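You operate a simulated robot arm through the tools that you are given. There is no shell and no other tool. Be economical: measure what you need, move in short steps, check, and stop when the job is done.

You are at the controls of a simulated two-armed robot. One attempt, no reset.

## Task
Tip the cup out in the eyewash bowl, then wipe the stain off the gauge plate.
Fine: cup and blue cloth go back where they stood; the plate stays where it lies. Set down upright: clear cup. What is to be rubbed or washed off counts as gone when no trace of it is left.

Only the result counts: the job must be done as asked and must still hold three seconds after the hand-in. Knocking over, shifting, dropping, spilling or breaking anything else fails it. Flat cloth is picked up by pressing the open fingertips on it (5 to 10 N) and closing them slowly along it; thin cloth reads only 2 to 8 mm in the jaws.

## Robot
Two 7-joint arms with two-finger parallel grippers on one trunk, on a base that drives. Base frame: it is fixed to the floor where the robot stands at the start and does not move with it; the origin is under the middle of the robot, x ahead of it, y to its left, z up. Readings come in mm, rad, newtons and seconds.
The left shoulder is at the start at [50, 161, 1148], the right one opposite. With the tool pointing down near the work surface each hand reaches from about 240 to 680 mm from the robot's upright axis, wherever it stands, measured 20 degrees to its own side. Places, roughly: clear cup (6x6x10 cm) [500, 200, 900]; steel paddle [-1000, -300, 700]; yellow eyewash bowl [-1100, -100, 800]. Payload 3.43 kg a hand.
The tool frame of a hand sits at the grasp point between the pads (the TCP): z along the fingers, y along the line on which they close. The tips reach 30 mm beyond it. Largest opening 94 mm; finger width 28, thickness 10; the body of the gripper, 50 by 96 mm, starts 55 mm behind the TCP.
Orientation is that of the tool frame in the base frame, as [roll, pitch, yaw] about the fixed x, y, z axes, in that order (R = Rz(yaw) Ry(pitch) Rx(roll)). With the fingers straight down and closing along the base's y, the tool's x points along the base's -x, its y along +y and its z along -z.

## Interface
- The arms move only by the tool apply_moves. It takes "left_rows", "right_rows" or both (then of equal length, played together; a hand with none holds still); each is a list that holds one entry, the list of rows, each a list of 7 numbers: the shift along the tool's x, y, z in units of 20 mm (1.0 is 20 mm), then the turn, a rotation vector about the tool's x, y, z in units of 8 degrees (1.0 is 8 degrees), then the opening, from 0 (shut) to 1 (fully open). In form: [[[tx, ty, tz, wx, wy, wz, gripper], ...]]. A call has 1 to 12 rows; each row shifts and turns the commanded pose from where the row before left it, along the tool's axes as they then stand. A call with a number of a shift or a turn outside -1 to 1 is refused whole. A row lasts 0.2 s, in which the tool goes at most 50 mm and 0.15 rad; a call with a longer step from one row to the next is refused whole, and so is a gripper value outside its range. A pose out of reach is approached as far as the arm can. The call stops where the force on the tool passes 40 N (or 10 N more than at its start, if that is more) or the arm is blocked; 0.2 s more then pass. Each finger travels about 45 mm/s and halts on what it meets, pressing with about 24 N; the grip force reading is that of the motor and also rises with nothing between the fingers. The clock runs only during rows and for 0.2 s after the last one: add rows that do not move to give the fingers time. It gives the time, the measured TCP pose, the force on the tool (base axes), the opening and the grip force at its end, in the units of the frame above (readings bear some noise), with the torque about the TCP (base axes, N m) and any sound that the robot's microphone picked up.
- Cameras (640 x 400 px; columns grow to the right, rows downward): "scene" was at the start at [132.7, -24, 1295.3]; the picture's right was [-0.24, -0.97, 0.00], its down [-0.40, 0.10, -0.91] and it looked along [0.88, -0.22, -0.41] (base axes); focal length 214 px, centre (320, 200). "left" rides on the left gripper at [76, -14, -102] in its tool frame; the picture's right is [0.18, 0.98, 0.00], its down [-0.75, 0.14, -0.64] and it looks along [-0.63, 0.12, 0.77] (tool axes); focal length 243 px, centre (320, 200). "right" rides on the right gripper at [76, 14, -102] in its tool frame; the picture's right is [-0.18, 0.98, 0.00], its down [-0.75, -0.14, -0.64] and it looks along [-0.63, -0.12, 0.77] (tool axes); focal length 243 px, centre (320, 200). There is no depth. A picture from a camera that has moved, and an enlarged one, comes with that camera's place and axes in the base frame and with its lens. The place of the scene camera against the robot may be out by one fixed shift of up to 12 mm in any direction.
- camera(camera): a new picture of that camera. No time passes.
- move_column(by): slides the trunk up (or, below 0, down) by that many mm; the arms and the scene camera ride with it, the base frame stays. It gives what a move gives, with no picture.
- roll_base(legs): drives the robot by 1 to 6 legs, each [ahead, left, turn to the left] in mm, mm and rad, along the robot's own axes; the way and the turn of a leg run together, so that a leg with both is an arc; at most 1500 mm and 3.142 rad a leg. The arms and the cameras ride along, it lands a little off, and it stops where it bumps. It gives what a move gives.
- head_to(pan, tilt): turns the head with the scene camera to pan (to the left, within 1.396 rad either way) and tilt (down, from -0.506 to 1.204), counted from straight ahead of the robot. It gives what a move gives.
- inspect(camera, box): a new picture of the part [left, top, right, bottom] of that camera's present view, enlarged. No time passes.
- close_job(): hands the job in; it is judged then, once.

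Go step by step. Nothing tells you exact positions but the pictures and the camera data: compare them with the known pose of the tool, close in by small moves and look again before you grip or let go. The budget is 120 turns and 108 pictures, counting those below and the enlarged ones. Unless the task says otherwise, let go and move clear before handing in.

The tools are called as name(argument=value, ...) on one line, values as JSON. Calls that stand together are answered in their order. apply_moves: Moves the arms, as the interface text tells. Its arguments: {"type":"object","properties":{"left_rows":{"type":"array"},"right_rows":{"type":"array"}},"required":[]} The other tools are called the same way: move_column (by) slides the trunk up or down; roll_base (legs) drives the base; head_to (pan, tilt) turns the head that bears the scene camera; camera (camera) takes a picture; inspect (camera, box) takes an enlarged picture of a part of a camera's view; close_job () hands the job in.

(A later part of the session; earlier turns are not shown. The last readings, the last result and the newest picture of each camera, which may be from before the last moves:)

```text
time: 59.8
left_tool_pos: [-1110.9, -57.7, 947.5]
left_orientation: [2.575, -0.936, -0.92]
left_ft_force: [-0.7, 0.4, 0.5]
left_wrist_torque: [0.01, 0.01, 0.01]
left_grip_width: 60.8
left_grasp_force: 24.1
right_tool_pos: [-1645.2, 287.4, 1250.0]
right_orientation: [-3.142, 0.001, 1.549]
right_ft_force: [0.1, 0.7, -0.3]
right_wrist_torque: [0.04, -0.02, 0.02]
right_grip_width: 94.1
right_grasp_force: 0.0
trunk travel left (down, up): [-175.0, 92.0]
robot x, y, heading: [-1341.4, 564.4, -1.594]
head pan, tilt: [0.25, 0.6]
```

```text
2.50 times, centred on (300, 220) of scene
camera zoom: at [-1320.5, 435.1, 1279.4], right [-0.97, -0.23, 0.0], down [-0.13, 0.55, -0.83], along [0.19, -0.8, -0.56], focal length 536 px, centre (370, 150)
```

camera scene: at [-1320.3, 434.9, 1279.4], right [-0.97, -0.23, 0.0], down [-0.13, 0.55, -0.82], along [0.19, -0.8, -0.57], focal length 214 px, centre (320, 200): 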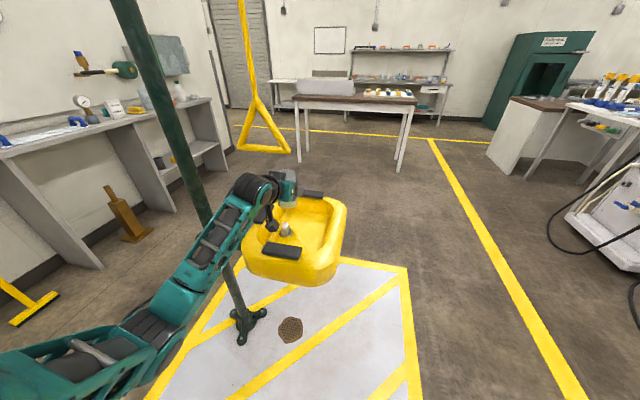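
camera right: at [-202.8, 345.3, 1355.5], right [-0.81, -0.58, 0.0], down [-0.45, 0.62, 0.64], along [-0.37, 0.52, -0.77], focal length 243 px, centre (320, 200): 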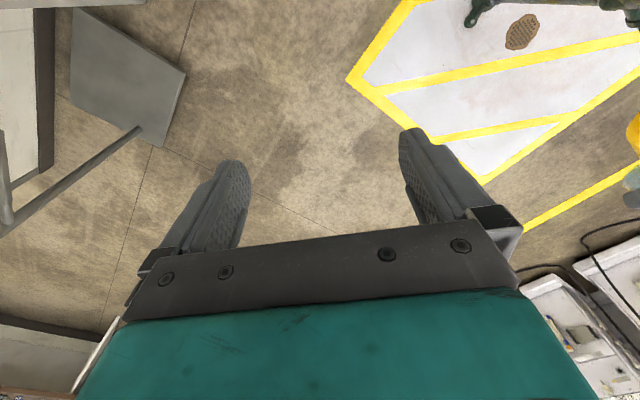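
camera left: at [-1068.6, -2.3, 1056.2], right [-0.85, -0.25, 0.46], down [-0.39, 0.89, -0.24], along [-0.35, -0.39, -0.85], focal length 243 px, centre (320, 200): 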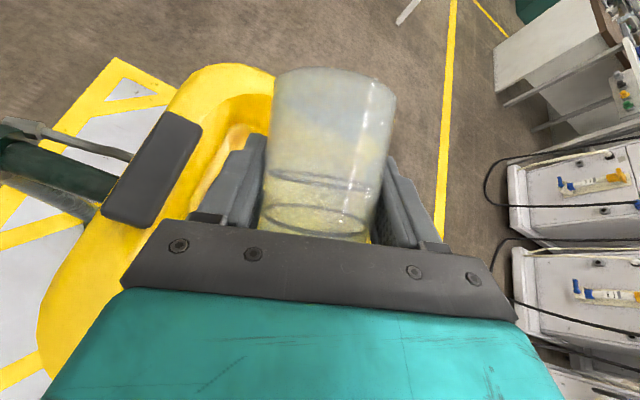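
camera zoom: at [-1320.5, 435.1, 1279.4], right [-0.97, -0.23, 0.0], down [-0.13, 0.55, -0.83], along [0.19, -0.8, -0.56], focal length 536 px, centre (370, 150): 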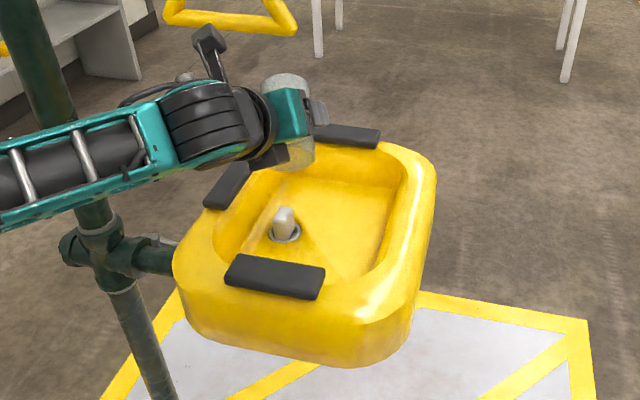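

The cup is empty. Rolling it back upright.

apply_moves(left_rows=[[[0, 0, 0, 0, 0, -0.9, 0.5], [0, 0, 0, 0, 0, -0.9, 0.5], [0, 0, 0, 0, 0, -0.9, 0.5], [0, 0, 0, 0, 0, -0.9, 0.5], [0, 0, 0, 0, 0, -0.9, 0.5], [0, 0, 0, 0, 0, -0.9, 0.5], [0, 0, 0, 0, 0, -0.9, 0.5], [0, 0, 0, 0, 0, -0.9, 0.5], [0, 0, 0, 0, 0, -0.9, 0.5], [0, 0, 0, 0, 0, -0.9, 0.5], [0, 0, 0, 0, 0, -0.9, 0.5]]])

apply_moves(left_rows=[[[0, 0, 0, 0, 0, -0.9, 0.5], [0, 0, 0, 0, 0, -0.9, 0.5], [0, 0, 0, 0, 0, -0.9, 0.5], [0, 0, 0, 0, 0, -0.9, 0.5], [0, 0, 0, 0, 0, -0.9, 0.5], [0, 0, 0, 0, 0, -0.9, 0.5], [0, 0, 0, 0, 0, -0.9, 0.5], [0, 0, 0, 0, 0, -0.9, 0.5], [0, 0, 0, 0, 0, -0.9, 0.5], [0, 0, 0, 0, 0, -0.9, 0.5], [0, 0, 0, 0, 0, -0.9, 0.5]]])

camera(camera="left")

```text
time: 62.2
left_tool_pos: [-1110.1, -56.9, 947.5]
left_orientation: [2.104, 0.165, 0.08]
left_ft_force: [-0.9, -0.4, 0.4]
left_wrist_torque: [-0.02, 0.0, -0.01]
left_grip_width: 60.8
left_grasp_force: 24.0
right_tool_pos: [-1645.8, 287.2, 1250.3]
right_orientation: [3.141, 0.0, 1.549]
right_ft_force: [0.5, 0.7, 0.0]
right_wrist_torque: [0.04, -0.01, -0.01]
right_grip_width: 93.9
right_grasp_force: 0.0
trunk travel left (down, up): [-175.0, 92.0]
robot x, y, heading: [-1343.5, 564.2, -1.591]
head pan, tilt: [0.25, 0.6]
```

```text
time: 64.6
left_tool_pos: [-1109.9, -57.3, 947.2]
left_orientation: [-3.137, 1.045, 1.556]
left_ft_force: [-0.5, -0.3, -0.6]
left_wrist_torque: [0.04, 0.02, 0.01]
left_grip_width: 60.8
left_grasp_force: 24.0
right_tool_pos: [-1645.5, 288.4, 1250.2]
right_orientation: [3.141, -0.001, 1.549]
right_ft_force: [-0.1, 0.2, 0.8]
right_wrist_torque: [-0.05, 0.02, 0.02]
right_grip_width: 93.9
right_grasp_force: 0.0
trunk travel left (down, up): [-175.0, 92.0]
robot x, y, heading: [-1342.3, 563.1, -1.591]
head pan, tilt: [0.25, 0.6]
```

```text
74 pictures are left
camera left: at [-1123.1, 69.9, 933.0], right [0.98, 0.07, -0.16], down [0.15, 0.18, 0.97], along [0.1, -0.98, 0.16], focal length 243 px, centre (320, 200)
```

left: 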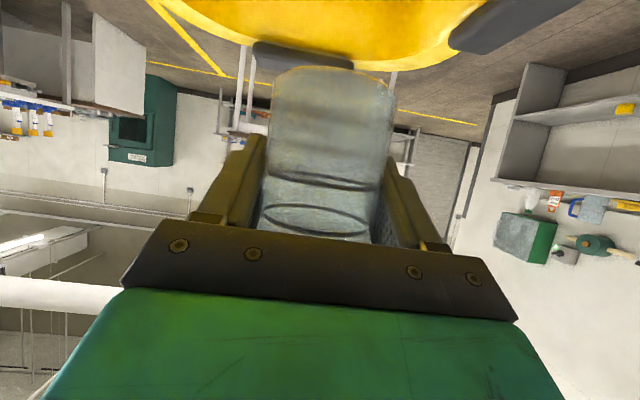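

Cup is upright and empty. Retracting the hand and retracing the same free path back.

apply_moves(left_rows=[[[-0.4, -0.24, -0.9, 0, 0, 0, 0.5], [-0.4, -0.24, -0.9, 0, 0, 0, 0.5], [-0.4, -0.24, -0.9, 0, 0, 0, 0.5], [-0.4, -0.24, -0.9, 0, 0, 0, 0.5], [-0.4, -0.24, -0.9, 0, 0, 0, 0.5], [-0.4, -0.24, -0.9, 0, 0, 0, 0.5], [-0.4, -0.24, -0.9, 0, 0, 0, 0.5]]])

roll_base(legs=[[-350, 0, 0], [0, 438, 0], [0, 0, -1.13], [0, 0, -1.185]])

```text
time: 66.2
left_tool_pos: [-1142.0, 23.7, 1058.4]
left_orientation: [-3.141, 1.045, 1.553]
left_ft_force: [-0.8, -0.1, -0.2]
left_wrist_torque: [0.01, -0.02, 0.0]
left_grip_width: 60.7
left_grasp_force: 23.8
right_tool_pos: [-1645.7, 287.8, 1249.8]
right_orientation: [3.141, -0.001, 1.549]
right_ft_force: [-0.9, -0.3, 0.0]
right_wrist_torque: [0.0, -0.01, -0.03]
right_grip_width: 93.9
right_grasp_force: 0.0
trunk travel left (down, up): [-175.0, 92.0]
robot x, y, heading: [-1341.1, 562.3, -1.594]
head pan, tilt: [0.25, 0.6]
```

```text
time: 78.2
left_tool_pos: [-1425.1, 1107.2, 1058.4]
left_orientation: [-3.141, 1.046, -0.748]
left_ft_force: [-0.2, -0.7, -0.3]
left_wrist_torque: [-0.03, -0.01, -0.04]
left_grip_width: 61.0
left_grasp_force: 23.7
right_tool_pos: [-892.1, 1304.8, 1250.9]
right_orientation: [-3.14, -0.002, -0.75]
right_ft_force: [-0.1, -0.1, -0.4]
right_wrist_torque: [-0.01, -0.03, -0.02]
right_grip_width: 94.0
right_grasp_force: 0.0
trunk travel left (down, up): [-175.0, 92.0]
robot x, y, heading: [-887.9, 899.1, 2.385]
head pan, tilt: [0.25, 0.6]
```

roll_base(legs=[[-1085, 0, 0], [0, 205, 0]])

```text
time: 85.8
left_tool_pos: [-778.0, 231.9, 1059.4]
left_orientation: [3.141, 1.045, -0.779]
left_ft_force: [-0.5, -0.2, -0.9]
left_wrist_torque: [0.01, 0.01, 0.0]
left_grip_width: 60.8
left_grasp_force: 24.1
right_tool_pos: [-240.6, 413.4, 1251.1]
right_orientation: [-3.142, -0.001, -0.781]
right_ft_force: [-0.5, 0.5, -0.8]
right_wrist_torque: [0.03, 0.03, 0.01]
right_grip_width: 93.9
right_grasp_force: 0.1
trunk travel left (down, up): [-175.0, 92.0]
robot x, y, heading: [-250.4, 5.4, 2.363]
head pan, tilt: [0.25, 0.6]
```

Back at the turning spot. Turning right to face the counter, then 50 mm ahead.

roll_base(legs=[[0, 0, -1.2], [0, 0, -1.163], [50, 0, 0]])

head_to(pan=0.1, tilt=0.6)

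camera(camera="scene")

```text
time: 92.5
left_tool_pos: [326.5, 239.8, 1058.0]
left_orientation: [-3.14, 1.046, -3.097]
left_ft_force: [0.7, 0.0, -0.5]
left_wrist_torque: [-0.02, -0.03, 0.03]
left_grip_width: 61.0
left_grasp_force: 23.9
right_tool_pos: [95.5, -279.6, 1249.9]
right_orientation: [3.141, 0.0, -3.099]
right_ft_force: [0.1, -0.3, 0.1]
right_wrist_torque: [-0.02, 0.05, -0.01]
right_grip_width: 93.9
right_grasp_force: 0.0
trunk travel left (down, up): [-175.0, 92.0]
robot x, y, heading: [-196.1, 6.7, 0.042]
head pan, tilt: [0.25, 0.6]
```

```text
time: 93.2
left_tool_pos: [327.5, 239.3, 1059.4]
left_orientation: [-3.14, 1.048, -3.097]
left_ft_force: [0.3, -0.7, 0.1]
left_wrist_torque: [-0.01, 0.03, -0.02]
left_grip_width: 60.8
left_grasp_force: 24.0
right_tool_pos: [95.3, -279.3, 1251.1]
right_orientation: [3.141, -0.001, -3.1]
right_ft_force: [0.1, 0.1, -0.1]
right_wrist_torque: [-0.02, -0.01, -0.04]
right_grip_width: 94.0
right_grasp_force: 0.1
trunk travel left (down, up): [-175.0, 92.0]
robot x, y, heading: [-200.2, 4.6, 0.047]
head pan, tilt: [0.099, 0.6]
```

```text
73 pictures are left
camera scene: at [-68.6, 17.9, 1279.4], right [0.14, -0.99, 0.0], down [-0.56, -0.08, -0.83], along [0.82, 0.12, -0.56], focal length 214 px, centre (320, 200)
```

scene: 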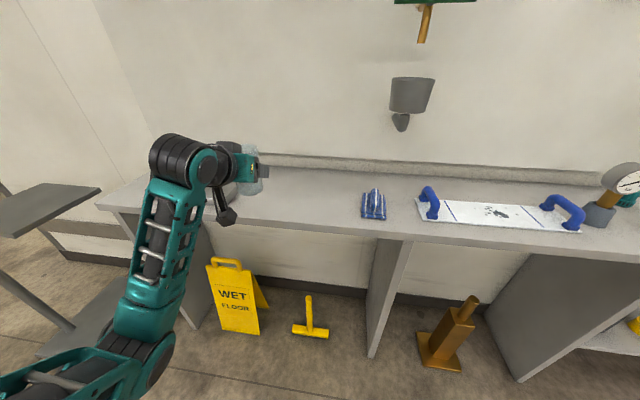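

A small heading correction brings the hand back in line with the cup's spot.

roll_base(legs=[[0, 0, -0.045]])

```text
time: 94.0
left_tool_pos: [336.6, 215.4, 1059.2]
left_orientation: [-3.139, 1.048, -3.141]
left_ft_force: [0.1, -1.0, -0.6]
left_wrist_torque: [0.01, -0.04, 0.03]
left_grip_width: 60.7
left_grasp_force: 24.2
right_tool_pos: [81.7, -291.3, 1251.4]
right_orientation: [-3.14, 0.0, 3.138]
right_ft_force: [0.1, -0.2, -0.4]
right_wrist_torque: [0.0, -0.03, 0.02]
right_grip_width: 93.8
right_grasp_force: 0.0
trunk travel left (down, up): [-175.0, 92.0]
robot x, y, heading: [-199.4, 4.9, -0.001]
head pan, tilt: [0.099, 0.6]
```

Moving over the cup's original spot.

apply_moves(left_rows=[[[-0.15, 0, 0.99, 0, 0, 0, 0.5], [-0.15, 0, 0.99, 0, 0, 0, 0.5], [-0.15, 0, 0.99, 0, 0, 0, 0.5], [-0.15, 0, 0.99, 0, 0, 0, 0.5], [-0.15, 0, 0.99, 0, 0, 0, 0.5], [-0.15, 0, 0.99, 0, 0, 0, 0.5], [-0.15, 0, 0.99, 0, 0, 0, 0.5], [-0.15, 0, 0.99, 0, 0, 0, 0.5]]])

apply_moves(left_rows=[[[0.433, 0, 0.25, 0, 0, 0, 0.5], [0.433, 0, 0.25, 0, 0, 0, 0.5], [0.433, 0, 0.25, 0, 0, 0, 0.5], [0.433, 0, 0.25, 0, 0, 0, 0.5], [0.433, 0, 0.25, 0, 0, 0, 0.5], [0.433, 0, 0.25, 0, 0, 0, 0.5]]])

```text
time: 95.8
left_tool_pos: [489.3, 212.9, 999.1]
left_orientation: [3.141, 1.049, 3.138]
left_ft_force: [0.9, -0.2, 0.0]
left_wrist_torque: [-0.03, -0.01, 0.02]
left_grip_width: 60.8
left_grasp_force: 23.6
right_tool_pos: [82.3, -292.4, 1250.6]
right_orientation: [-3.14, 0.001, 3.138]
right_ft_force: [0.2, -0.6, 0.4]
right_wrist_torque: [0.01, 0.0, -0.02]
right_grip_width: 94.1
right_grasp_force: 0.0
trunk travel left (down, up): [-175.0, 92.0]
robot x, y, heading: [-199.5, 5.5, -0.005]
head pan, tilt: [0.099, 0.6]
```

```text
time: 97.2
left_tool_pos: [486.9, 214.8, 939.9]
left_orientation: [-3.14, 1.045, 3.14]
left_ft_force: [-0.4, 1.0, -0.3]
left_wrist_torque: [-0.01, -0.01, 0.03]
left_grip_width: 60.8
left_grasp_force: 23.9
right_tool_pos: [83.3, -291.9, 1251.5]
right_orientation: [3.141, -0.001, 3.138]
right_ft_force: [-0.7, -0.6, 0.6]
right_wrist_torque: [0.01, -0.01, 0.03]
right_grip_width: 94.3
right_grasp_force: 0.0
trunk travel left (down, up): [-175.0, 92.0]
robot x, y, heading: [-196.0, 7.3, -0.008]
head pan, tilt: [0.099, 0.6]
```

apply_moves(left_rows=[[[0.13, 0, 0.075, 0, 0, 0, 0.5], [0.13, 0, 0.075, 0, 0, 0, 0.5], [0.13, 0, 0.075, 0, 0, 0, 0.5]]])

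camera(camera="left")

```text
time: 98.0
left_tool_pos: [486.1, 215.8, 931.6]
left_orientation: [-3.14, 1.044, -3.141]
left_ft_force: [-0.3, 0.1, -0.6]
left_wrist_torque: [0.0, -0.01, -0.01]
left_grip_width: 61.0
left_grasp_force: 23.9
right_tool_pos: [81.7, -292.8, 1251.6]
right_orientation: [-3.141, 0.0, 3.138]
right_ft_force: [0.0, 0.1, 0.5]
right_wrist_torque: [0.02, -0.01, -0.03]
right_grip_width: 93.8
right_grasp_force: 0.1
trunk travel left (down, up): [-175.0, 92.0]
robot x, y, heading: [-200.8, 8.5, -0.004]
head pan, tilt: [0.099, 0.6]
```

```text
72 pictures are left
camera left: at [357.9, 201.5, 917.0], right [-0.09, 0.98, -0.16], down [-0.18, 0.14, 0.97], along [0.98, 0.12, 0.16], focal length 243 px, centre (320, 200)
```

left: 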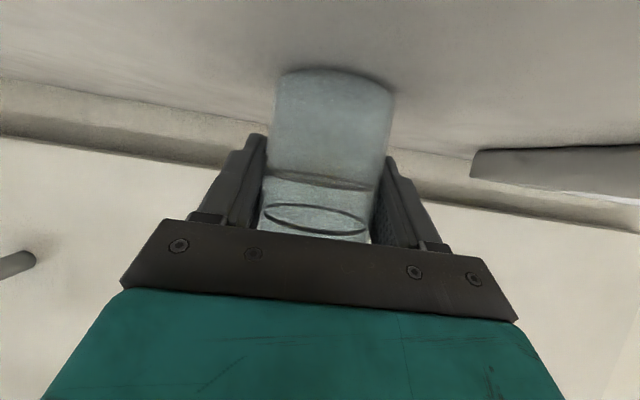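

apply_moves(left_rows=[[[0.065, 0, 0.037, 0, 0, 0, 0.5], [0.065, 0, 0.037, 0, 0, 0, 0.5], [0.065, 0, 0.037, 0, 0, 0, 0.5]]])

```text
time: 98.8
left_tool_pos: [484.8, 215.9, 930.2]
left_orientation: [-3.139, 1.052, 3.141]
left_ft_force: [0.7, 1.7, 9.8]
left_wrist_torque: [0.03, 0.2, -0.03]
left_grip_width: 60.8
left_grasp_force: 24.0
right_tool_pos: [80.9, -293.2, 1251.9]
right_orientation: [-3.14, 0.003, 3.138]
right_ft_force: [0.5, -0.3, -0.3]
right_wrist_torque: [-0.02, -0.01, 0.04]
right_grip_width: 94.2
right_grasp_force: 0.0
trunk travel left (down, up): [-175.0, 92.0]
robot x, y, heading: [-200.3, 7.0, -0.001]
head pan, tilt: [0.099, 0.6]
```

The cup stands on the counter (9.8 N contact). Opening and withdrawing along the finger axis.

apply_moves(left_rows=[[[-0.065, 0, -0.037, 0, 0, 0, 0.5], [0, 0, 0, 0, 0, 0, 0.7], [0, 0, 0, 0, 0, 0, 0.85], [0, 0, 0, 0, 0, 0, 1], [0, 0, 0, 0, 0, 0, 1], [0, 0, 0, 0, 0, 0, 1]]])

apply_moves(left_rows=[[[0, 0, -0.9, 0, 0, 0, 1], [0, 0, -0.9, 0, 0, 0, 1], [0, 0, -0.9, 0, 0, 0, 1], [0, 0, -0.9, 0, 0, 0, 1], [0, 0, -0.9, 0, 0, 0, 1], [0, 0, -0.9, 0, 0, 0, 1], [0, 0, -0.9, 0, 0, 0, 1], [0, 0, -0.9, 0, 0, 0, 1]]])

camera(camera="left")

```text
time: 100.2
left_tool_pos: [487.5, 213.6, 927.2]
left_orientation: [-3.141, 1.045, 3.14]
left_ft_force: [-0.3, 0.7, 1.2]
left_wrist_torque: [0.04, -0.02, 0.03]
left_grip_width: 94.1
left_grasp_force: 0.0
right_tool_pos: [81.3, -291.9, 1251.6]
right_orientation: [-3.141, 0.001, 3.138]
right_ft_force: [0.2, 0.9, 0.4]
right_wrist_torque: [-0.02, -0.03, 0.01]
right_grip_width: 93.9
right_grasp_force: 0.1
trunk travel left (down, up): [-175.0, 92.0]
robot x, y, heading: [-200.6, 7.3, -0.004]
head pan, tilt: [0.099, 0.6]
```

```text
time: 102.0
left_tool_pos: [359.8, 216.8, 1000.9]
left_orientation: [-3.14, 1.045, 3.141]
left_ft_force: [-0.4, 0.0, 0.5]
left_wrist_torque: [0.0, 0.0, 0.01]
left_grip_width: 94.2
left_grasp_force: 0.0
right_tool_pos: [81.0, -291.9, 1251.8]
right_orientation: [3.141, 0.001, 3.137]
right_ft_force: [0.1, -0.2, -0.1]
right_wrist_torque: [0.01, 0.0, 0.01]
right_grip_width: 94.2
right_grasp_force: 0.0
trunk travel left (down, up): [-175.0, 92.0]
robot x, y, heading: [-198.3, 6.0, -0.007]
head pan, tilt: [0.099, 0.6]
```

```text
71 pictures are left
camera left: at [232.0, 202.0, 986.1], right [-0.09, 0.98, -0.16], down [-0.18, 0.14, 0.97], along [0.98, 0.12, 0.16], focal length 243 px, centre (320, 200)
```

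left: 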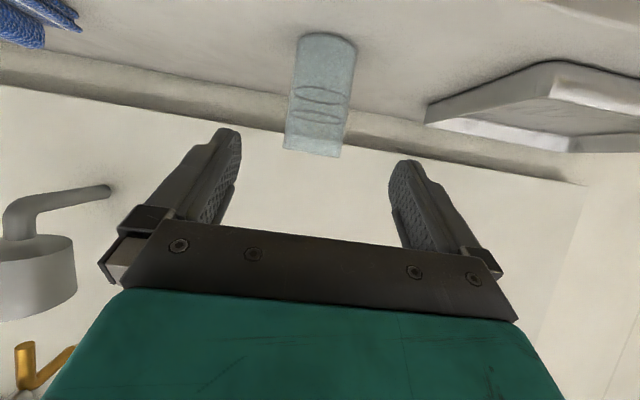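

The cup stands upright and clear of the hand. Now I raise and park the left arm, and look at the cloth and plate.

apply_moves(left_rows=[[[-0.55, 0.5, -1, 0, 0, 0, 1], [-0.55, 0.5, -1, 0, 0, 0, 1], [-0.55, 0.5, -1, 0, 0, 0, 1], [-0.55, 0.5, -1, 0, 0, 0, 1], [-0.55, 0.5, -1, 0, 0, 0, 1], [-0.55, 0.5, -1, 0, 0, 0, 1], [-0.55, 0.5, -1, 0, 0, 0, 1], [-0.55, 0.5, -1, 0, 0, 0, 1], [-0.55, 0.5, -1, 0, 0, 0, 1], [-0.55, 0.5, -1, 0, 0, 0, 1], [-0.55, 0.5, -1, 0, 0, 0, 1], [-0.55, 0.5, -1, 0, 0, 0, 1]]])

roll_base(legs=[[0, -205, 0], [170, 0, 0]])

head_to(pan=-0.25, tilt=0.7)

camera(camera="scene")

camera(camera="right")

```text
time: 104.6
left_tool_pos: [216.7, 335.6, 1232.4]
left_orientation: [-3.137, 1.047, -3.14]
left_ft_force: [0.6, -0.3, -0.7]
left_wrist_torque: [0.0, -0.04, 0.01]
left_grip_width: 93.9
left_grasp_force: 0.1
right_tool_pos: [80.6, -292.8, 1251.8]
right_orientation: [3.141, 0.0, 3.137]
right_ft_force: [-0.8, -0.5, 0.2]
right_wrist_torque: [0.02, 0.02, 0.0]
right_grip_width: 94.0
right_grasp_force: 0.0
trunk travel left (down, up): [-175.0, 92.0]
robot x, y, heading: [-198.9, 4.0, -0.004]
head pan, tilt: [0.099, 0.6]
```

```text
time: 108.0
left_tool_pos: [383.8, 134.0, 1233.1]
left_orientation: [-3.14, 1.045, -3.139]
left_ft_force: [0.3, 0.1, -0.1]
left_wrist_torque: [-0.01, 0.0, 0.01]
left_grip_width: 94.1
left_grasp_force: 0.1
right_tool_pos: [248.5, -494.1, 1251.7]
right_orientation: [3.141, -0.001, 3.139]
right_ft_force: [-0.5, 0.2, 0.7]
right_wrist_torque: [0.02, -0.01, 0.03]
right_grip_width: 94.1
right_grasp_force: 0.1
trunk travel left (down, up): [-175.0, 92.0]
robot x, y, heading: [-35.8, -197.7, -0.001]
head pan, tilt: [0.099, 0.6]
```

```text
time: 108.9
left_tool_pos: [382.7, 134.7, 1233.1]
left_orientation: [-3.139, 1.045, -3.141]
left_ft_force: [-0.2, -0.3, 0.3]
left_wrist_torque: [0.03, -0.01, 0.01]
left_grip_width: 94.1
left_grasp_force: 0.2
right_tool_pos: [248.6, -495.1, 1251.5]
right_orientation: [3.141, 0.004, 3.14]
right_ft_force: [-0.6, 0.7, 0.0]
right_wrist_torque: [-0.03, -0.02, 0.0]
right_grip_width: 94.1
right_grasp_force: 0.2
trunk travel left (down, up): [-175.0, 92.0]
robot x, y, heading: [-28.9, -199.7, -0.001]
head pan, tilt: [-0.25, 0.7]
```

```text
70 pictures are left
camera scene: at [91.8, -220.1, 1270.8], right [-0.25, -0.97, 0.0], down [-0.62, 0.16, -0.77], along [0.74, -0.19, -0.64], focal length 214 px, centre (320, 200)
```

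scene: 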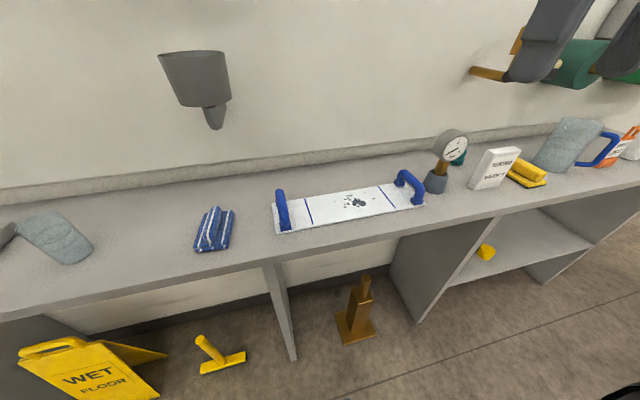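

```text
69 pictures are left
camera right: at [170.3, -480.6, 1355.7], right [0.19, 0.98, 0.0], down [0.75, -0.14, 0.64], along [0.63, -0.12, -0.77], focal length 243 px, centre (320, 200)
```

right: 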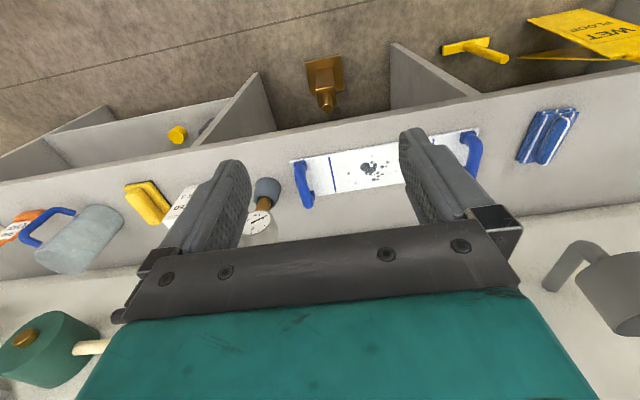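

The cloth is near (478, -63) and the stain near (489, -421). Bringing the right hand above the cloth.

apply_moves(right_rows=[[[-0.46, 0.98, 0.4, 0, 0, 0, 1], [-0.46, 0.98, 0.4, 0, 0, 0, 1], [-0.46, 0.98, 0.4, 0, 0, 0, 1], [-0.46, 0.98, 0.4, 0, 0, 0, 1], [-0.46, 0.98, 0.4, 0, 0, 0, 1], [-0.46, 0.98, 0.4, 0, 0, 0, 1], [-0.46, 0.98, 0.4, 0, 0, 0, 1], [-0.46, 0.98, 0.4, 0, 0, 0, 1], [-0.46, 0.98, 0.4, 0, 0, 0, 1], [-0.46, 0.98, 0.4, 0, 0, 0, 1], [-0.46, 0.98, 0.4, 0, 0, 0, 1]]])

apply_moves(right_rows=[[[-0.46, 0.98, 0.4, 0, 0, 0, 1], [-0.46, 0.98, 0.4, 0, 0, 0, 1], [-0.46, 0.98, 0.4, 0, 0, 0, 1], [-0.46, 0.98, 0.4, 0, 0, 0, 1], [-0.46, 0.98, 0.4, 0, 0, 0, 1], [-0.46, 0.98, 0.4, 0, 0, 0, 1], [-0.46, 0.98, 0.4, 0, 0, 0, 1], [-0.46, 0.98, 0.4, 0, 0, 0, 1], [-0.46, 0.98, 0.4, 0, 0, 0, 1], [-0.46, 0.98, 0.4, 0, 0, 0, 1], [-0.46, 0.98, 0.4, 0, 0, 0, 1]]])

camera(camera="right")

```text
time: 111.3
left_tool_pos: [382.4, 133.5, 1232.5]
left_orientation: [-3.139, 1.045, -3.141]
left_ft_force: [0.8, 0.5, 0.9]
left_wrist_torque: [0.02, 0.02, -0.02]
left_grip_width: 94.1
left_grasp_force: 0.0
right_tool_pos: [336.4, -305.6, 1167.9]
right_orientation: [-3.14, 0.001, 3.139]
right_ft_force: [0.2, 0.2, -0.4]
right_wrist_torque: [0.02, 0.01, 0.02]
right_grip_width: 94.0
right_grasp_force: 0.0
right hand out of reach, approached as far as the arm can: row 10, 11
trunk travel left (down, up): [-175.0, 92.0]
robot x, y, heading: [-36.2, -193.5, -0.001]
head pan, tilt: [-0.25, 0.7]
```

```text
time: 113.7
left_tool_pos: [382.4, 134.1, 1232.7]
left_orientation: [-3.139, 1.045, -3.139]
left_ft_force: [-0.5, 0.4, -1.0]
left_wrist_torque: [0.0, 0.0, -0.01]
left_grip_width: 93.9
left_grasp_force: 0.0
right_tool_pos: [336.4, -303.9, 1162.4]
right_orientation: [3.141, -0.001, 3.14]
right_ft_force: [0.5, 0.4, 0.5]
right_wrist_torque: [0.04, 0.01, 0.04]
right_grip_width: 93.9
right_grasp_force: 0.1
right hand out of reach, approached as far as the arm can: row 1, 2, 3, 4, 5, 6, 7, 8, 9, 10, 11
trunk travel left (down, up): [-175.0, 92.0]
robot x, y, heading: [-32.6, -196.0, -0.002]
head pan, tilt: [-0.25, 0.7]
```

```text
68 pictures are left
camera right: at [258.8, -289.8, 1267.4], right [0.19, 0.98, 0.0], down [0.75, -0.14, 0.64], along [0.63, -0.12, -0.77], focal length 243 px, centre (320, 200)
```

right: 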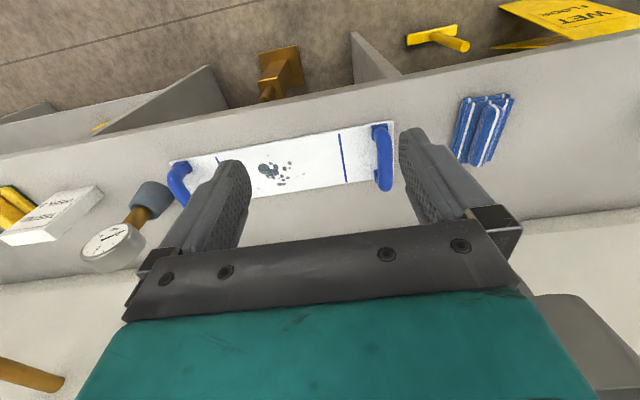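

The right arm can't cross that far to the left; I'll bring the left hand in and shift the base left so the cloth lies on the right hand's own side.

apply_moves(left_rows=[[[0, -0.8, 0, 0, 0, 0, 1], [0, -0.8, 0, 0, 0, 0, 1], [0, -0.8, 0, 0, 0, 0, 1], [0, -0.8, 0, 0, 0, 0, 1], [0, -0.8, 0, 0, 0, 0, 1], [0, -0.8, 0, 0, 0, 0, 1]]])

roll_base(legs=[[0, 290, 0]])

camera(camera="right")

```text
time: 115.1
left_tool_pos: [381.9, 39.0, 1235.6]
left_orientation: [-3.139, 1.046, -3.139]
left_ft_force: [-1.3, 0.4, -0.9]
left_wrist_torque: [-0.04, -0.03, 0.02]
left_grip_width: 94.2
left_grasp_force: 0.0
right_tool_pos: [335.3, -302.9, 1162.5]
right_orientation: [-3.141, 0.002, 3.14]
right_ft_force: [0.1, -0.6, 0.9]
right_wrist_torque: [0.01, 0.02, -0.01]
right_grip_width: 93.9
right_grasp_force: 0.1
trunk travel left (down, up): [-175.0, 92.0]
robot x, y, heading: [-31.1, -197.1, -0.003]
head pan, tilt: [-0.25, 0.7]
```

```text
time: 118.2
left_tool_pos: [384.0, 330.1, 1234.5]
left_orientation: [-3.141, 1.046, 3.14]
left_ft_force: [0.7, 0.1, -0.4]
left_wrist_torque: [0.04, 0.0, 0.01]
left_grip_width: 94.4
left_grasp_force: 0.0
right_tool_pos: [337.6, -11.5, 1162.7]
right_orientation: [-3.141, 0.0, 3.139]
right_ft_force: [-0.3, 1.1, 0.1]
right_wrist_torque: [-0.01, 0.01, 0.01]
right_grip_width: 94.1
right_grasp_force: 0.0
trunk travel left (down, up): [-175.0, 92.0]
robot x, y, heading: [-33.6, 95.8, -0.003]
head pan, tilt: [-0.25, 0.7]
```

```text
67 pictures are left
camera right: at [259.6, 1.6, 1267.5], right [0.19, 0.98, 0.0], down [0.75, -0.14, 0.64], along [0.63, -0.12, -0.77], focal length 243 px, centre (320, 200)
```

right: 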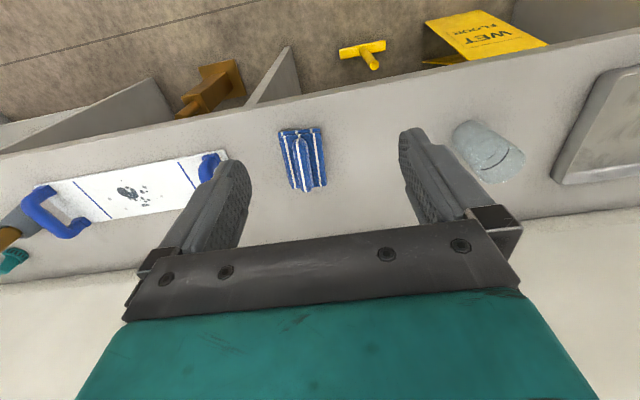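

Cloth at about (471, -71). Moving above it.

apply_moves(right_rows=[[[-0.74, -0.36, 0.875, 0, 0, 0, 1], [-0.74, -0.36, 0.875, 0, 0, 0, 1], [-0.74, -0.36, 0.875, 0, 0, 0, 1], [-0.74, -0.36, 0.875, 0, 0, 0, 1], [-0.74, -0.36, 0.875, 0, 0, 0, 1], [-0.74, -0.36, 0.875, 0, 0, 0, 1], [-0.74, -0.36, 0.875, 0, 0, 0, 1], [-0.74, -0.36, 0.875, 0, 0, 0, 1]]])

inspect(camera="right", box=[200, 50, 440, 200])

inspect(camera="scene", box=[240, 150, 560, 350])

```text
time: 120.0
left_tool_pos: [384.1, 329.6, 1234.8]
left_orientation: [-3.138, 1.045, 3.141]
left_ft_force: [-0.7, -0.1, 0.1]
left_wrist_torque: [-0.04, 0.03, 0.0]
left_grip_width: 93.9
left_grasp_force: 0.1
right_tool_pos: [457.3, -68.9, 1022.3]
right_orientation: [3.139, 0.002, 3.14]
right_ft_force: [0.7, 0.3, -0.3]
right_wrist_torque: [0.01, 0.02, 0.03]
right_grip_width: 93.9
right_grasp_force: 0.0
trunk travel left (down, up): [-175.0, 92.0]
robot x, y, heading: [-31.7, 94.6, 0.002]
head pan, tilt: [-0.25, 0.7]
```

```text
2.67 times, centred on (320, 125) of right
camera zoom: at [380.3, -55.0, 1127.0], right [0.19, 0.98, 0.0], down [0.75, -0.14, 0.64], along [0.63, -0.12, -0.77], focal length 647 px, centre (320, 400)
```

zoom: 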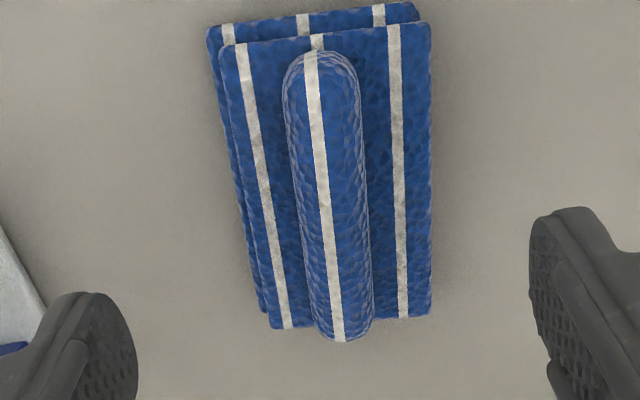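

```text
2.00 times, centred on (400, 250) of scene
camera zoom: at [92.9, 71.1, 1270.7], right [-0.25, -0.97, 0.0], down [-0.62, 0.16, -0.76], along [0.74, -0.19, -0.64], focal length 429 px, centre (160, 100)
```

zoom: 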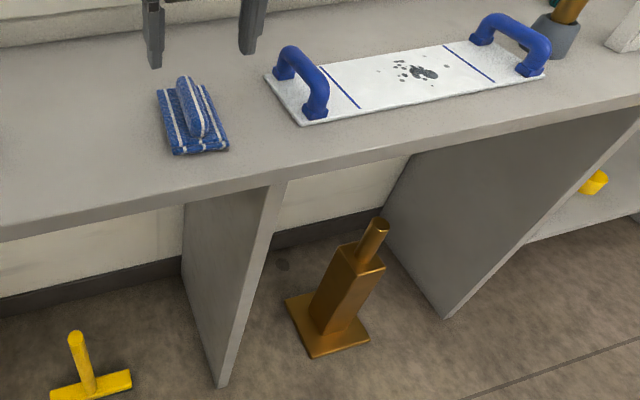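

The cloth is a folded pad with a roll ridge along about x, turned -0.17 rad, centred near (482, -74). I'll align the yaw, set the opening to ~50 mm and descend.

apply_moves(right_rows=[[[-0.31, -0.06, 0.9, 0, 0, 0.3, 0.9], [-0.31, -0.06, 0.9, 0, 0, 0.3, 0.75], [-0.31, -0.06, 0.9, 0, 0, 0.3, 0.6], [-0.31, -0.06, 0.9, 0, 0, 0.3, 0.53], [0, 0, 0, 0, 0, 0, 0.53]]])

camera(camera="right")

inspect(camera="scene", box=[240, 120, 400, 280])

```text
time: 121.2
left_tool_pos: [383.1, 329.8, 1234.8]
left_orientation: [-3.14, 1.046, 3.141]
left_ft_force: [0.2, -0.8, -0.3]
left_wrist_torque: [0.07, 0.01, 0.02]
left_grip_width: 94.2
left_grasp_force: 0.2
right_tool_pos: [464.2, -92.5, 957.1]
right_orientation: [3.14, 0.001, 2.971]
right_ft_force: [-0.1, 0.0, -0.1]
right_wrist_torque: [-0.02, 0.02, 0.04]
right_grip_width: 50.1
right_grasp_force: 0.2
right hand out of reach, approached as far as the arm can: row 2, 3, 4
trunk travel left (down, up): [-175.0, 92.0]
robot x, y, heading: [-32.4, 97.5, -0.001]
head pan, tilt: [-0.25, 0.7]
```

```text
64 pictures are left
camera right: at [389.2, -65.3, 1062.1], right [0.35, 0.94, 0.0], down [0.72, -0.27, 0.64], along [0.6, -0.22, -0.77], focal length 243 px, centre (320, 200)
```

right: 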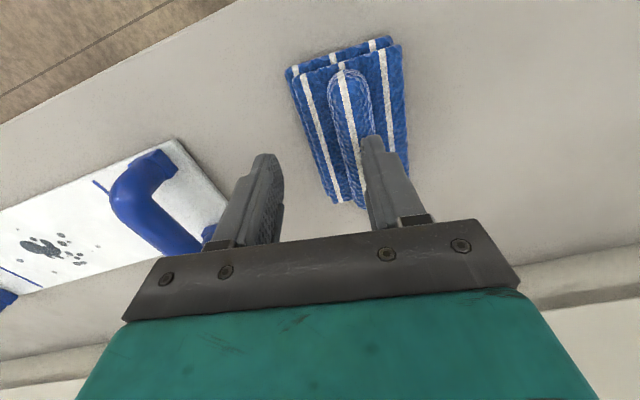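

```text
2.50 times, centred on (320, 200) of scene
camera zoom: at [92.5, 71.2, 1270.8], right [-0.25, -0.97, 0.0], down [-0.62, 0.16, -0.76], along [0.74, -0.19, -0.64], focal length 536 px, centre (320, 200)
```

zoom: 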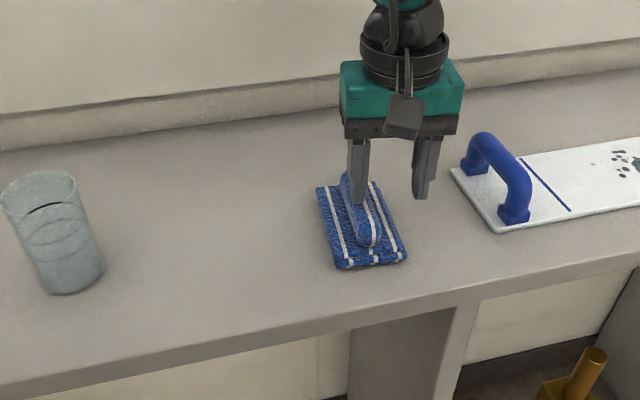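

The roll ridge needs the hand ~18 mm further in +x and +y; trying that correction.

apply_moves(right_rows=[[[-0.37, 0.5, 0, 0, 0, 0, 0.53], [-0.37, 0.5, 0, 0, 0, 0, 0.53]]])

```text
time: 121.8
left_tool_pos: [383.8, 329.4, 1233.6]
left_orientation: [-3.14, 1.046, -3.141]
left_ft_force: [-1.0, 0.6, -0.4]
left_wrist_torque: [0.0, 0.03, 0.01]
left_grip_width: 94.0
left_grasp_force: 0.0
right_tool_pos: [465.7, -89.7, 964.8]
right_orientation: [3.139, 0.003, 2.971]
right_ft_force: [-0.3, -0.6, 0.4]
right_wrist_torque: [-0.01, 0.0, -0.01]
right_grip_width: 49.7
right_grasp_force: 0.1
right hand out of reach, approached as far as the arm can: row 1, 2
trunk travel left (down, up): [-175.0, 92.0]
robot x, y, heading: [-31.5, 95.5, -0.003]
head pan, tilt: [-0.25, 0.7]
```

Out of joint range in that direction, so I'll move the base 80 mm left and take it from there.

roll_base(legs=[[0, 80, 0]])

apply_moves(right_rows=[[[-0.3, -0.8, 0, 0, 0, 0, 0.53], [-0.3, -0.8, 0, 0, 0, 0, 0.53], [-0.2, -0.8, 0, 0, 0, 0, 0.53], [0, -0.8, 0, 0, 0, 0, 0.53]]])

camera(camera="right")

```text
time: 123.2
left_tool_pos: [384.0, 410.3, 1234.8]
left_orientation: [-3.136, 1.046, -3.138]
left_ft_force: [-0.2, 0.4, 0.8]
left_wrist_torque: [-0.01, 0.03, 0.01]
left_grip_width: 94.0
left_grasp_force: 0.0
right_tool_pos: [466.1, -9.8, 965.1]
right_orientation: [3.138, 0.002, 2.972]
right_ft_force: [-0.6, 0.0, -0.8]
right_wrist_torque: [0.01, 0.02, 0.01]
right_grip_width: 49.8
right_grasp_force: 0.1
trunk travel left (down, up): [-175.0, 92.0]
robot x, y, heading: [-33.2, 173.7, -0.006]
head pan, tilt: [-0.25, 0.7]
```

```text
time: 124.2
left_tool_pos: [383.3, 409.6, 1235.1]
left_orientation: [-3.139, 1.049, 3.141]
left_ft_force: [0.2, 0.2, 0.1]
left_wrist_torque: [0.02, -0.03, -0.01]
left_grip_width: 94.1
left_grasp_force: 0.0
right_tool_pos: [469.1, -74.5, 962.2]
right_orientation: [3.141, 0.001, 2.973]
right_ft_force: [0.6, 0.1, 0.0]
right_wrist_torque: [-0.04, 0.0, 0.0]
right_grip_width: 49.7
right_grasp_force: 0.1
trunk travel left (down, up): [-175.0, 92.0]
robot x, y, heading: [-34.2, 173.8, -0.003]
head pan, tilt: [-0.25, 0.7]
```

```text
62 pictures are left
camera right: at [395.2, -48.9, 1067.6], right [0.35, 0.94, 0.0], down [0.72, -0.27, 0.64], along [0.6, -0.22, -0.77], focal length 243 px, centre (320, 200)
```

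right: 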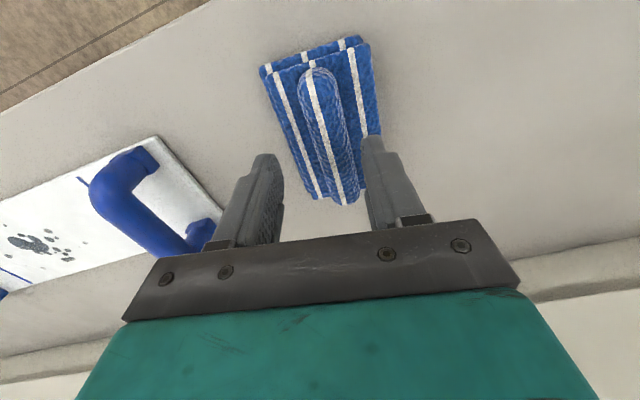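

The ridge runs at -0.11 rad through about (482, -70). Fine-correcting and lowering.

apply_moves(right_rows=[[[-0.3, 0.16, 0, 0, 0, -0.43, 0.53], [-0.3, 0.17, 0.65, 0, 0, 0, 0.53], [0, 0, 0.65, 0, 0, 0, 0.53]]])

camera(camera="right")

inspect(camera="scene", box=[260, 100, 460, 260])

```text
time: 125.0
left_tool_pos: [384.0, 408.9, 1235.6]
left_orientation: [-3.139, 1.045, -3.142]
left_ft_force: [-0.3, 0.4, -0.1]
left_wrist_torque: [0.01, 0.0, 0.02]
left_grip_width: 94.1
left_grasp_force: 0.0
right_tool_pos: [483.5, -70.6, 938.5]
right_orientation: [3.139, 0.001, 3.032]
right_ft_force: [-0.9, 0.5, 0.3]
right_wrist_torque: [-0.01, 0.02, -0.02]
right_grip_width: 49.8
right_grasp_force: 0.0
trunk travel left (down, up): [-175.0, 92.0]
robot x, y, heading: [-32.7, 174.9, -0.0]
head pan, tilt: [-0.25, 0.7]
```

```text
61 pictures are left
camera right: at [408.3, -48.5, 1042.1], right [0.29, 0.96, 0.0], down [0.73, -0.22, 0.64], along [0.62, -0.19, -0.77], focal length 243 px, centre (320, 200)
```

right: 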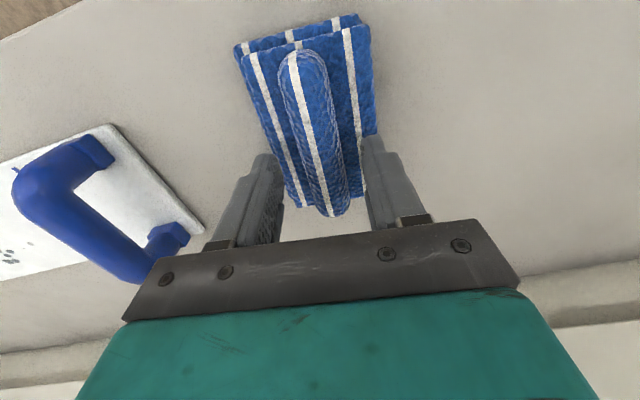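

```text
2.50 times, centred on (360, 180) of scene
camera zoom: at [92.9, 150.8, 1270.8], right [-0.25, -0.97, 0.0], down [-0.62, 0.16, -0.76], along [0.74, -0.19, -0.64], focal length 536 px, centre (220, 250)
```

zoom: 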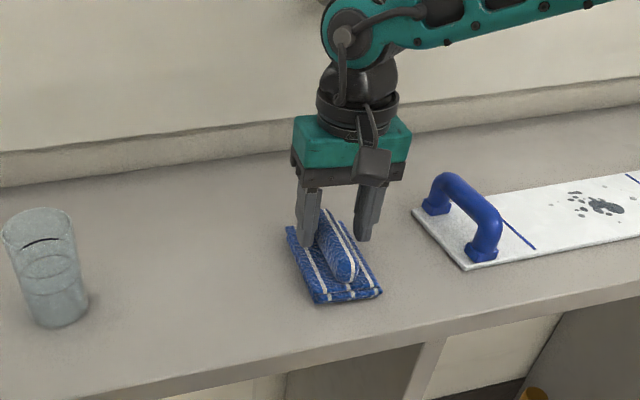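

Aligned. Descending gently onto the pad beside the roll.

apply_moves(right_rows=[[[0.4, 0, 0.3, 0, 0, 0, 0.53], [0, 0, 0.2, 0, 0, 0, 0.53], [0, 0, 0.15, 0, 0, 0, 0.53], [0, 0, 0, 0, 0, 0, 0.53]]])

camera(camera="right")

```text
time: 126.0
left_tool_pos: [382.5, 410.4, 1236.0]
left_orientation: [-3.14, 1.047, -3.141]
left_ft_force: [-0.4, 1.0, -0.2]
left_wrist_torque: [-0.02, -0.02, -0.01]
left_grip_width: 93.7
left_grasp_force: 0.0
right_tool_pos: [477.1, -70.4, 928.2]
right_orientation: [3.14, 0.006, 3.031]
right_ft_force: [-1.8, -2.9, 12.4]
right_wrist_torque: [-0.14, 0.16, 0.01]
right_grip_width: 49.7
right_grasp_force: 0.0
trunk travel left (down, up): [-175.0, 92.0]
robot x, y, heading: [-34.6, 174.9, 0.002]
head pan, tilt: [-0.25, 0.7]
```

```text
59 pictures are left
camera right: at [400.2, -48.2, 1032.0], right [0.29, 0.96, 0.0], down [0.73, -0.22, 0.65], along [0.62, -0.19, -0.76], focal length 243 px, centre (320, 200)
```

right: 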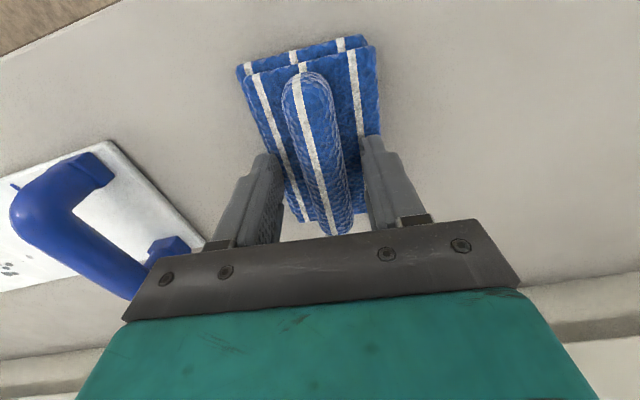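

Contact with the pad (12 N). Easing 2 mm and closing slowly on the roll.

apply_moves(right_rows=[[[0, 0, -0.1, 0, 0, 0, 0.5], [0, 0, 0, 0, 0, 0, 0.42], [0, 0, 0, 0, 0, 0, 0.34], [0, 0, 0, 0, 0, 0, 0.26], [0, 0, 0, 0, 0, 0, 0.18], [0, 0, 0, 0, 0, 0, 0.1], [0, 0, 0, 0, 0, 0, 0.02], [0, 0, 0, 0, 0, 0, 0], [0, 0, 0, 0, 0, 0, 0]]])

camera(camera="right")

```text
time: 128.0
left_tool_pos: [383.5, 409.3, 1235.1]
left_orientation: [-3.139, 1.047, -3.139]
left_ft_force: [0.1, -0.3, -0.1]
left_wrist_torque: [-0.01, -0.03, 0.03]
left_grip_width: 94.0
left_grasp_force: 0.1
right_tool_pos: [475.6, -68.7, 928.5]
right_orientation: [3.14, 0.002, 3.032]
right_ft_force: [-1.2, 1.9, 2.5]
right_wrist_torque: [-0.03, 0.08, -0.05]
right_grip_width: 27.7
right_grasp_force: 24.1
trunk travel left (down, up): [-175.0, 92.0]
robot x, y, heading: [-32.5, 174.0, -0.005]
head pan, tilt: [-0.25, 0.7]
```

```text
58 pictures are left
camera right: at [400.0, -48.0, 1032.4], right [0.29, 0.96, 0.0], down [0.73, -0.22, 0.64], along [0.62, -0.19, -0.77], focal length 243 px, centre (320, 200)
```

right: 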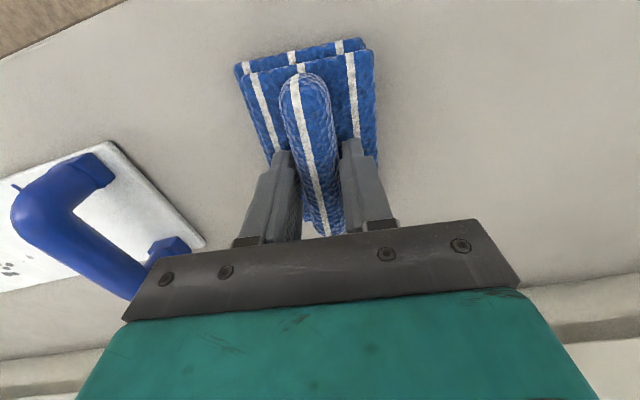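

Holding the roll (27.7 mm). Lifting and checking.

apply_moves(right_rows=[[[0, 0, -0.5, 0, 0, 0, 0], [0, 0, -0.8, 0, 0, 0, 0], [0, 0, -0.9, 0, 0, 0, 0], [0, 0, -0.9, 0, 0, 0, 0], [0, 0, -0.9, 0, 0, 0, 0]]])

camera(camera="right")

inspect(camera="scene", box=[260, 100, 460, 260])

```text
time: 129.2
left_tool_pos: [382.6, 409.1, 1234.8]
left_orientation: [3.141, 1.047, -3.141]
left_ft_force: [0.0, 0.1, -0.2]
left_wrist_torque: [0.0, -0.02, 0.01]
left_grip_width: 93.8
left_grasp_force: 0.1
right_tool_pos: [475.7, -70.4, 1006.2]
right_orientation: [3.14, 0.003, 3.033]
right_ft_force: [0.4, 0.0, -1.0]
right_wrist_torque: [-0.02, -0.02, 0.03]
right_grip_width: 27.6
right_grasp_force: 24.3
trunk travel left (down, up): [-175.0, 92.0]
robot x, y, heading: [-33.8, 173.4, 0.001]
head pan, tilt: [-0.25, 0.7]
```

```text
57 pictures are left
camera right: at [399.6, -50.0, 1111.3], right [0.29, 0.96, 0.0], down [0.73, -0.22, 0.64], along [0.62, -0.19, -0.77], focal length 243 px, centre (320, 200)
```

right: 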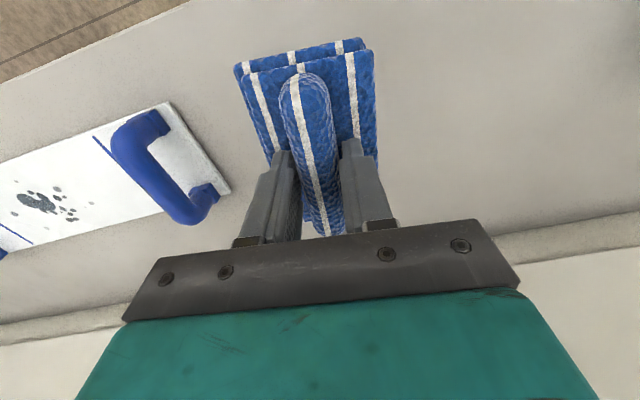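

```text
2.50 times, centred on (360, 180) of scene
camera zoom: at [92.7, 151.0, 1270.8], right [-0.25, -0.97, 0.0], down [-0.62, 0.16, -0.77], along [0.74, -0.19, -0.64], focal length 536 px, centre (220, 250)
```

zoom: 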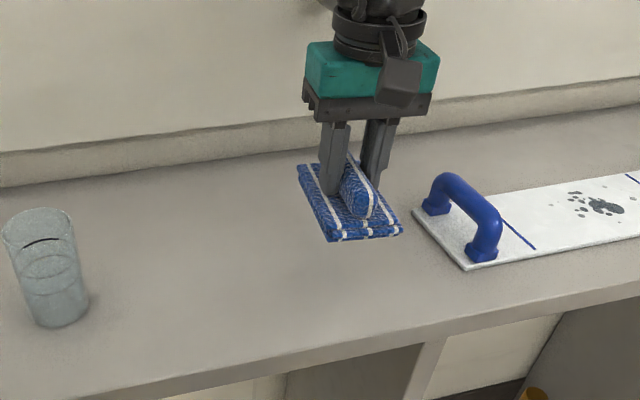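

The cloth came up well as a firm pad. Raising more and driving right to the plate.

apply_moves(right_rows=[[[0, 0, -0.9, 0, 0, 0, 0], [0, 0, -0.9, 0, 0, 0, 0], [0, 0, -0.9, 0, 0, 0, 0]]])

roll_base(legs=[[0, -300, 0]])

head_to(pan=-0.4, tilt=0.75)

camera(camera="right")

camera(camera="scene")

```text
time: 130.0
left_tool_pos: [385.4, 409.4, 1234.0]
left_orientation: [-3.14, 1.043, -3.142]
left_ft_force: [-0.2, 0.1, -0.4]
left_wrist_torque: [-0.04, 0.0, -0.01]
left_grip_width: 93.9
left_grasp_force: 0.1
right_tool_pos: [472.1, -72.4, 1055.1]
right_orientation: [-3.139, -0.017, 3.035]
right_ft_force: [-7.8, 7.6, -35.6]
right_wrist_torque: [0.02, 0.83, 0.19]
right_grip_width: 27.2
right_grasp_force: 24.2
trunk travel left (down, up): [-175.0, 92.0]
robot x, y, heading: [-28.2, 173.0, -0.002]
head pan, tilt: [-0.25, 0.7]
```

```text
time: 130.8
left_tool_pos: [383.4, 405.5, 1234.9]
left_orientation: [-3.139, 1.045, -3.139]
left_ft_force: [0.3, -0.2, -1.2]
left_wrist_torque: [-0.03, -0.01, 0.02]
left_grip_width: 93.7
left_grasp_force: 0.0
right_tool_pos: [470.7, -73.5, 1055.5]
right_orientation: [-3.136, -0.022, 3.037]
right_ft_force: [0.4, 0.3, -2.7]
right_wrist_torque: [0.05, 0.14, 0.02]
right_grip_width: 27.3
right_grasp_force: 23.7
trunk travel left (down, up): [-175.0, 92.0]
robot x, y, heading: [-31.7, 174.7, -0.006]
head pan, tilt: [-0.25, 0.7]
stopped in leg 1: the force on the tool passed its limit at 48 N (the readings are from after the stop); the commanded pose is now the measured one
```

```text
time: 131.5
left_tool_pos: [383.6, 407.1, 1234.4]
left_orientation: [-3.14, 1.046, -3.141]
left_ft_force: [0.0, 0.8, 0.5]
left_wrist_torque: [-0.02, 0.03, 0.01]
left_grip_width: 94.1
left_grasp_force: 0.0
right_tool_pos: [469.9, -73.8, 1055.0]
right_orientation: [-3.138, -0.02, 3.036]
right_ft_force: [-0.5, 0.6, -2.4]
right_wrist_torque: [0.13, 0.13, 0.0]
right_grip_width: 27.3
right_grasp_force: 24.1
trunk travel left (down, up): [-175.0, 92.0]
robot x, y, heading: [-33.9, 173.4, 0.0]
head pan, tilt: [-0.4, 0.75]
```

```text
55 pictures are left
camera right: at [397.3, -52.2, 1161.0], right [0.29, 0.96, -0.01], down [0.75, -0.22, 0.63], along [0.6, -0.18, -0.78], focal length 243 px, centre (320, 200)
```

right: 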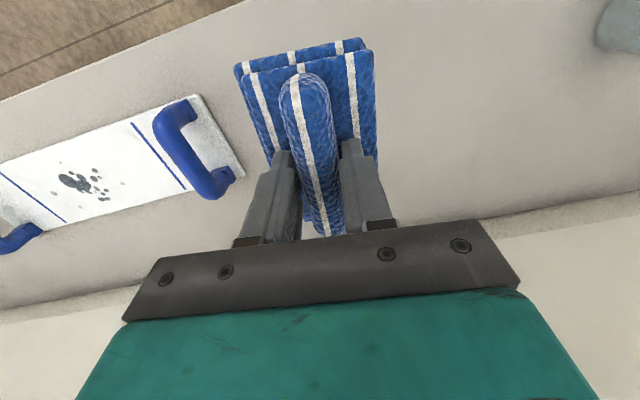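

```text
54 pictures are left
camera scene: at [86.9, 137.1, 1266.5], right [-0.39, -0.92, 0.0], down [-0.63, 0.27, -0.73], along [0.67, -0.29, -0.68], focal length 214 px, centre (320, 200)
```

scene: 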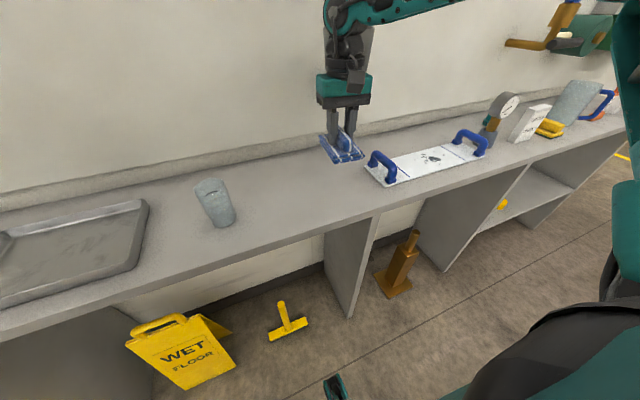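

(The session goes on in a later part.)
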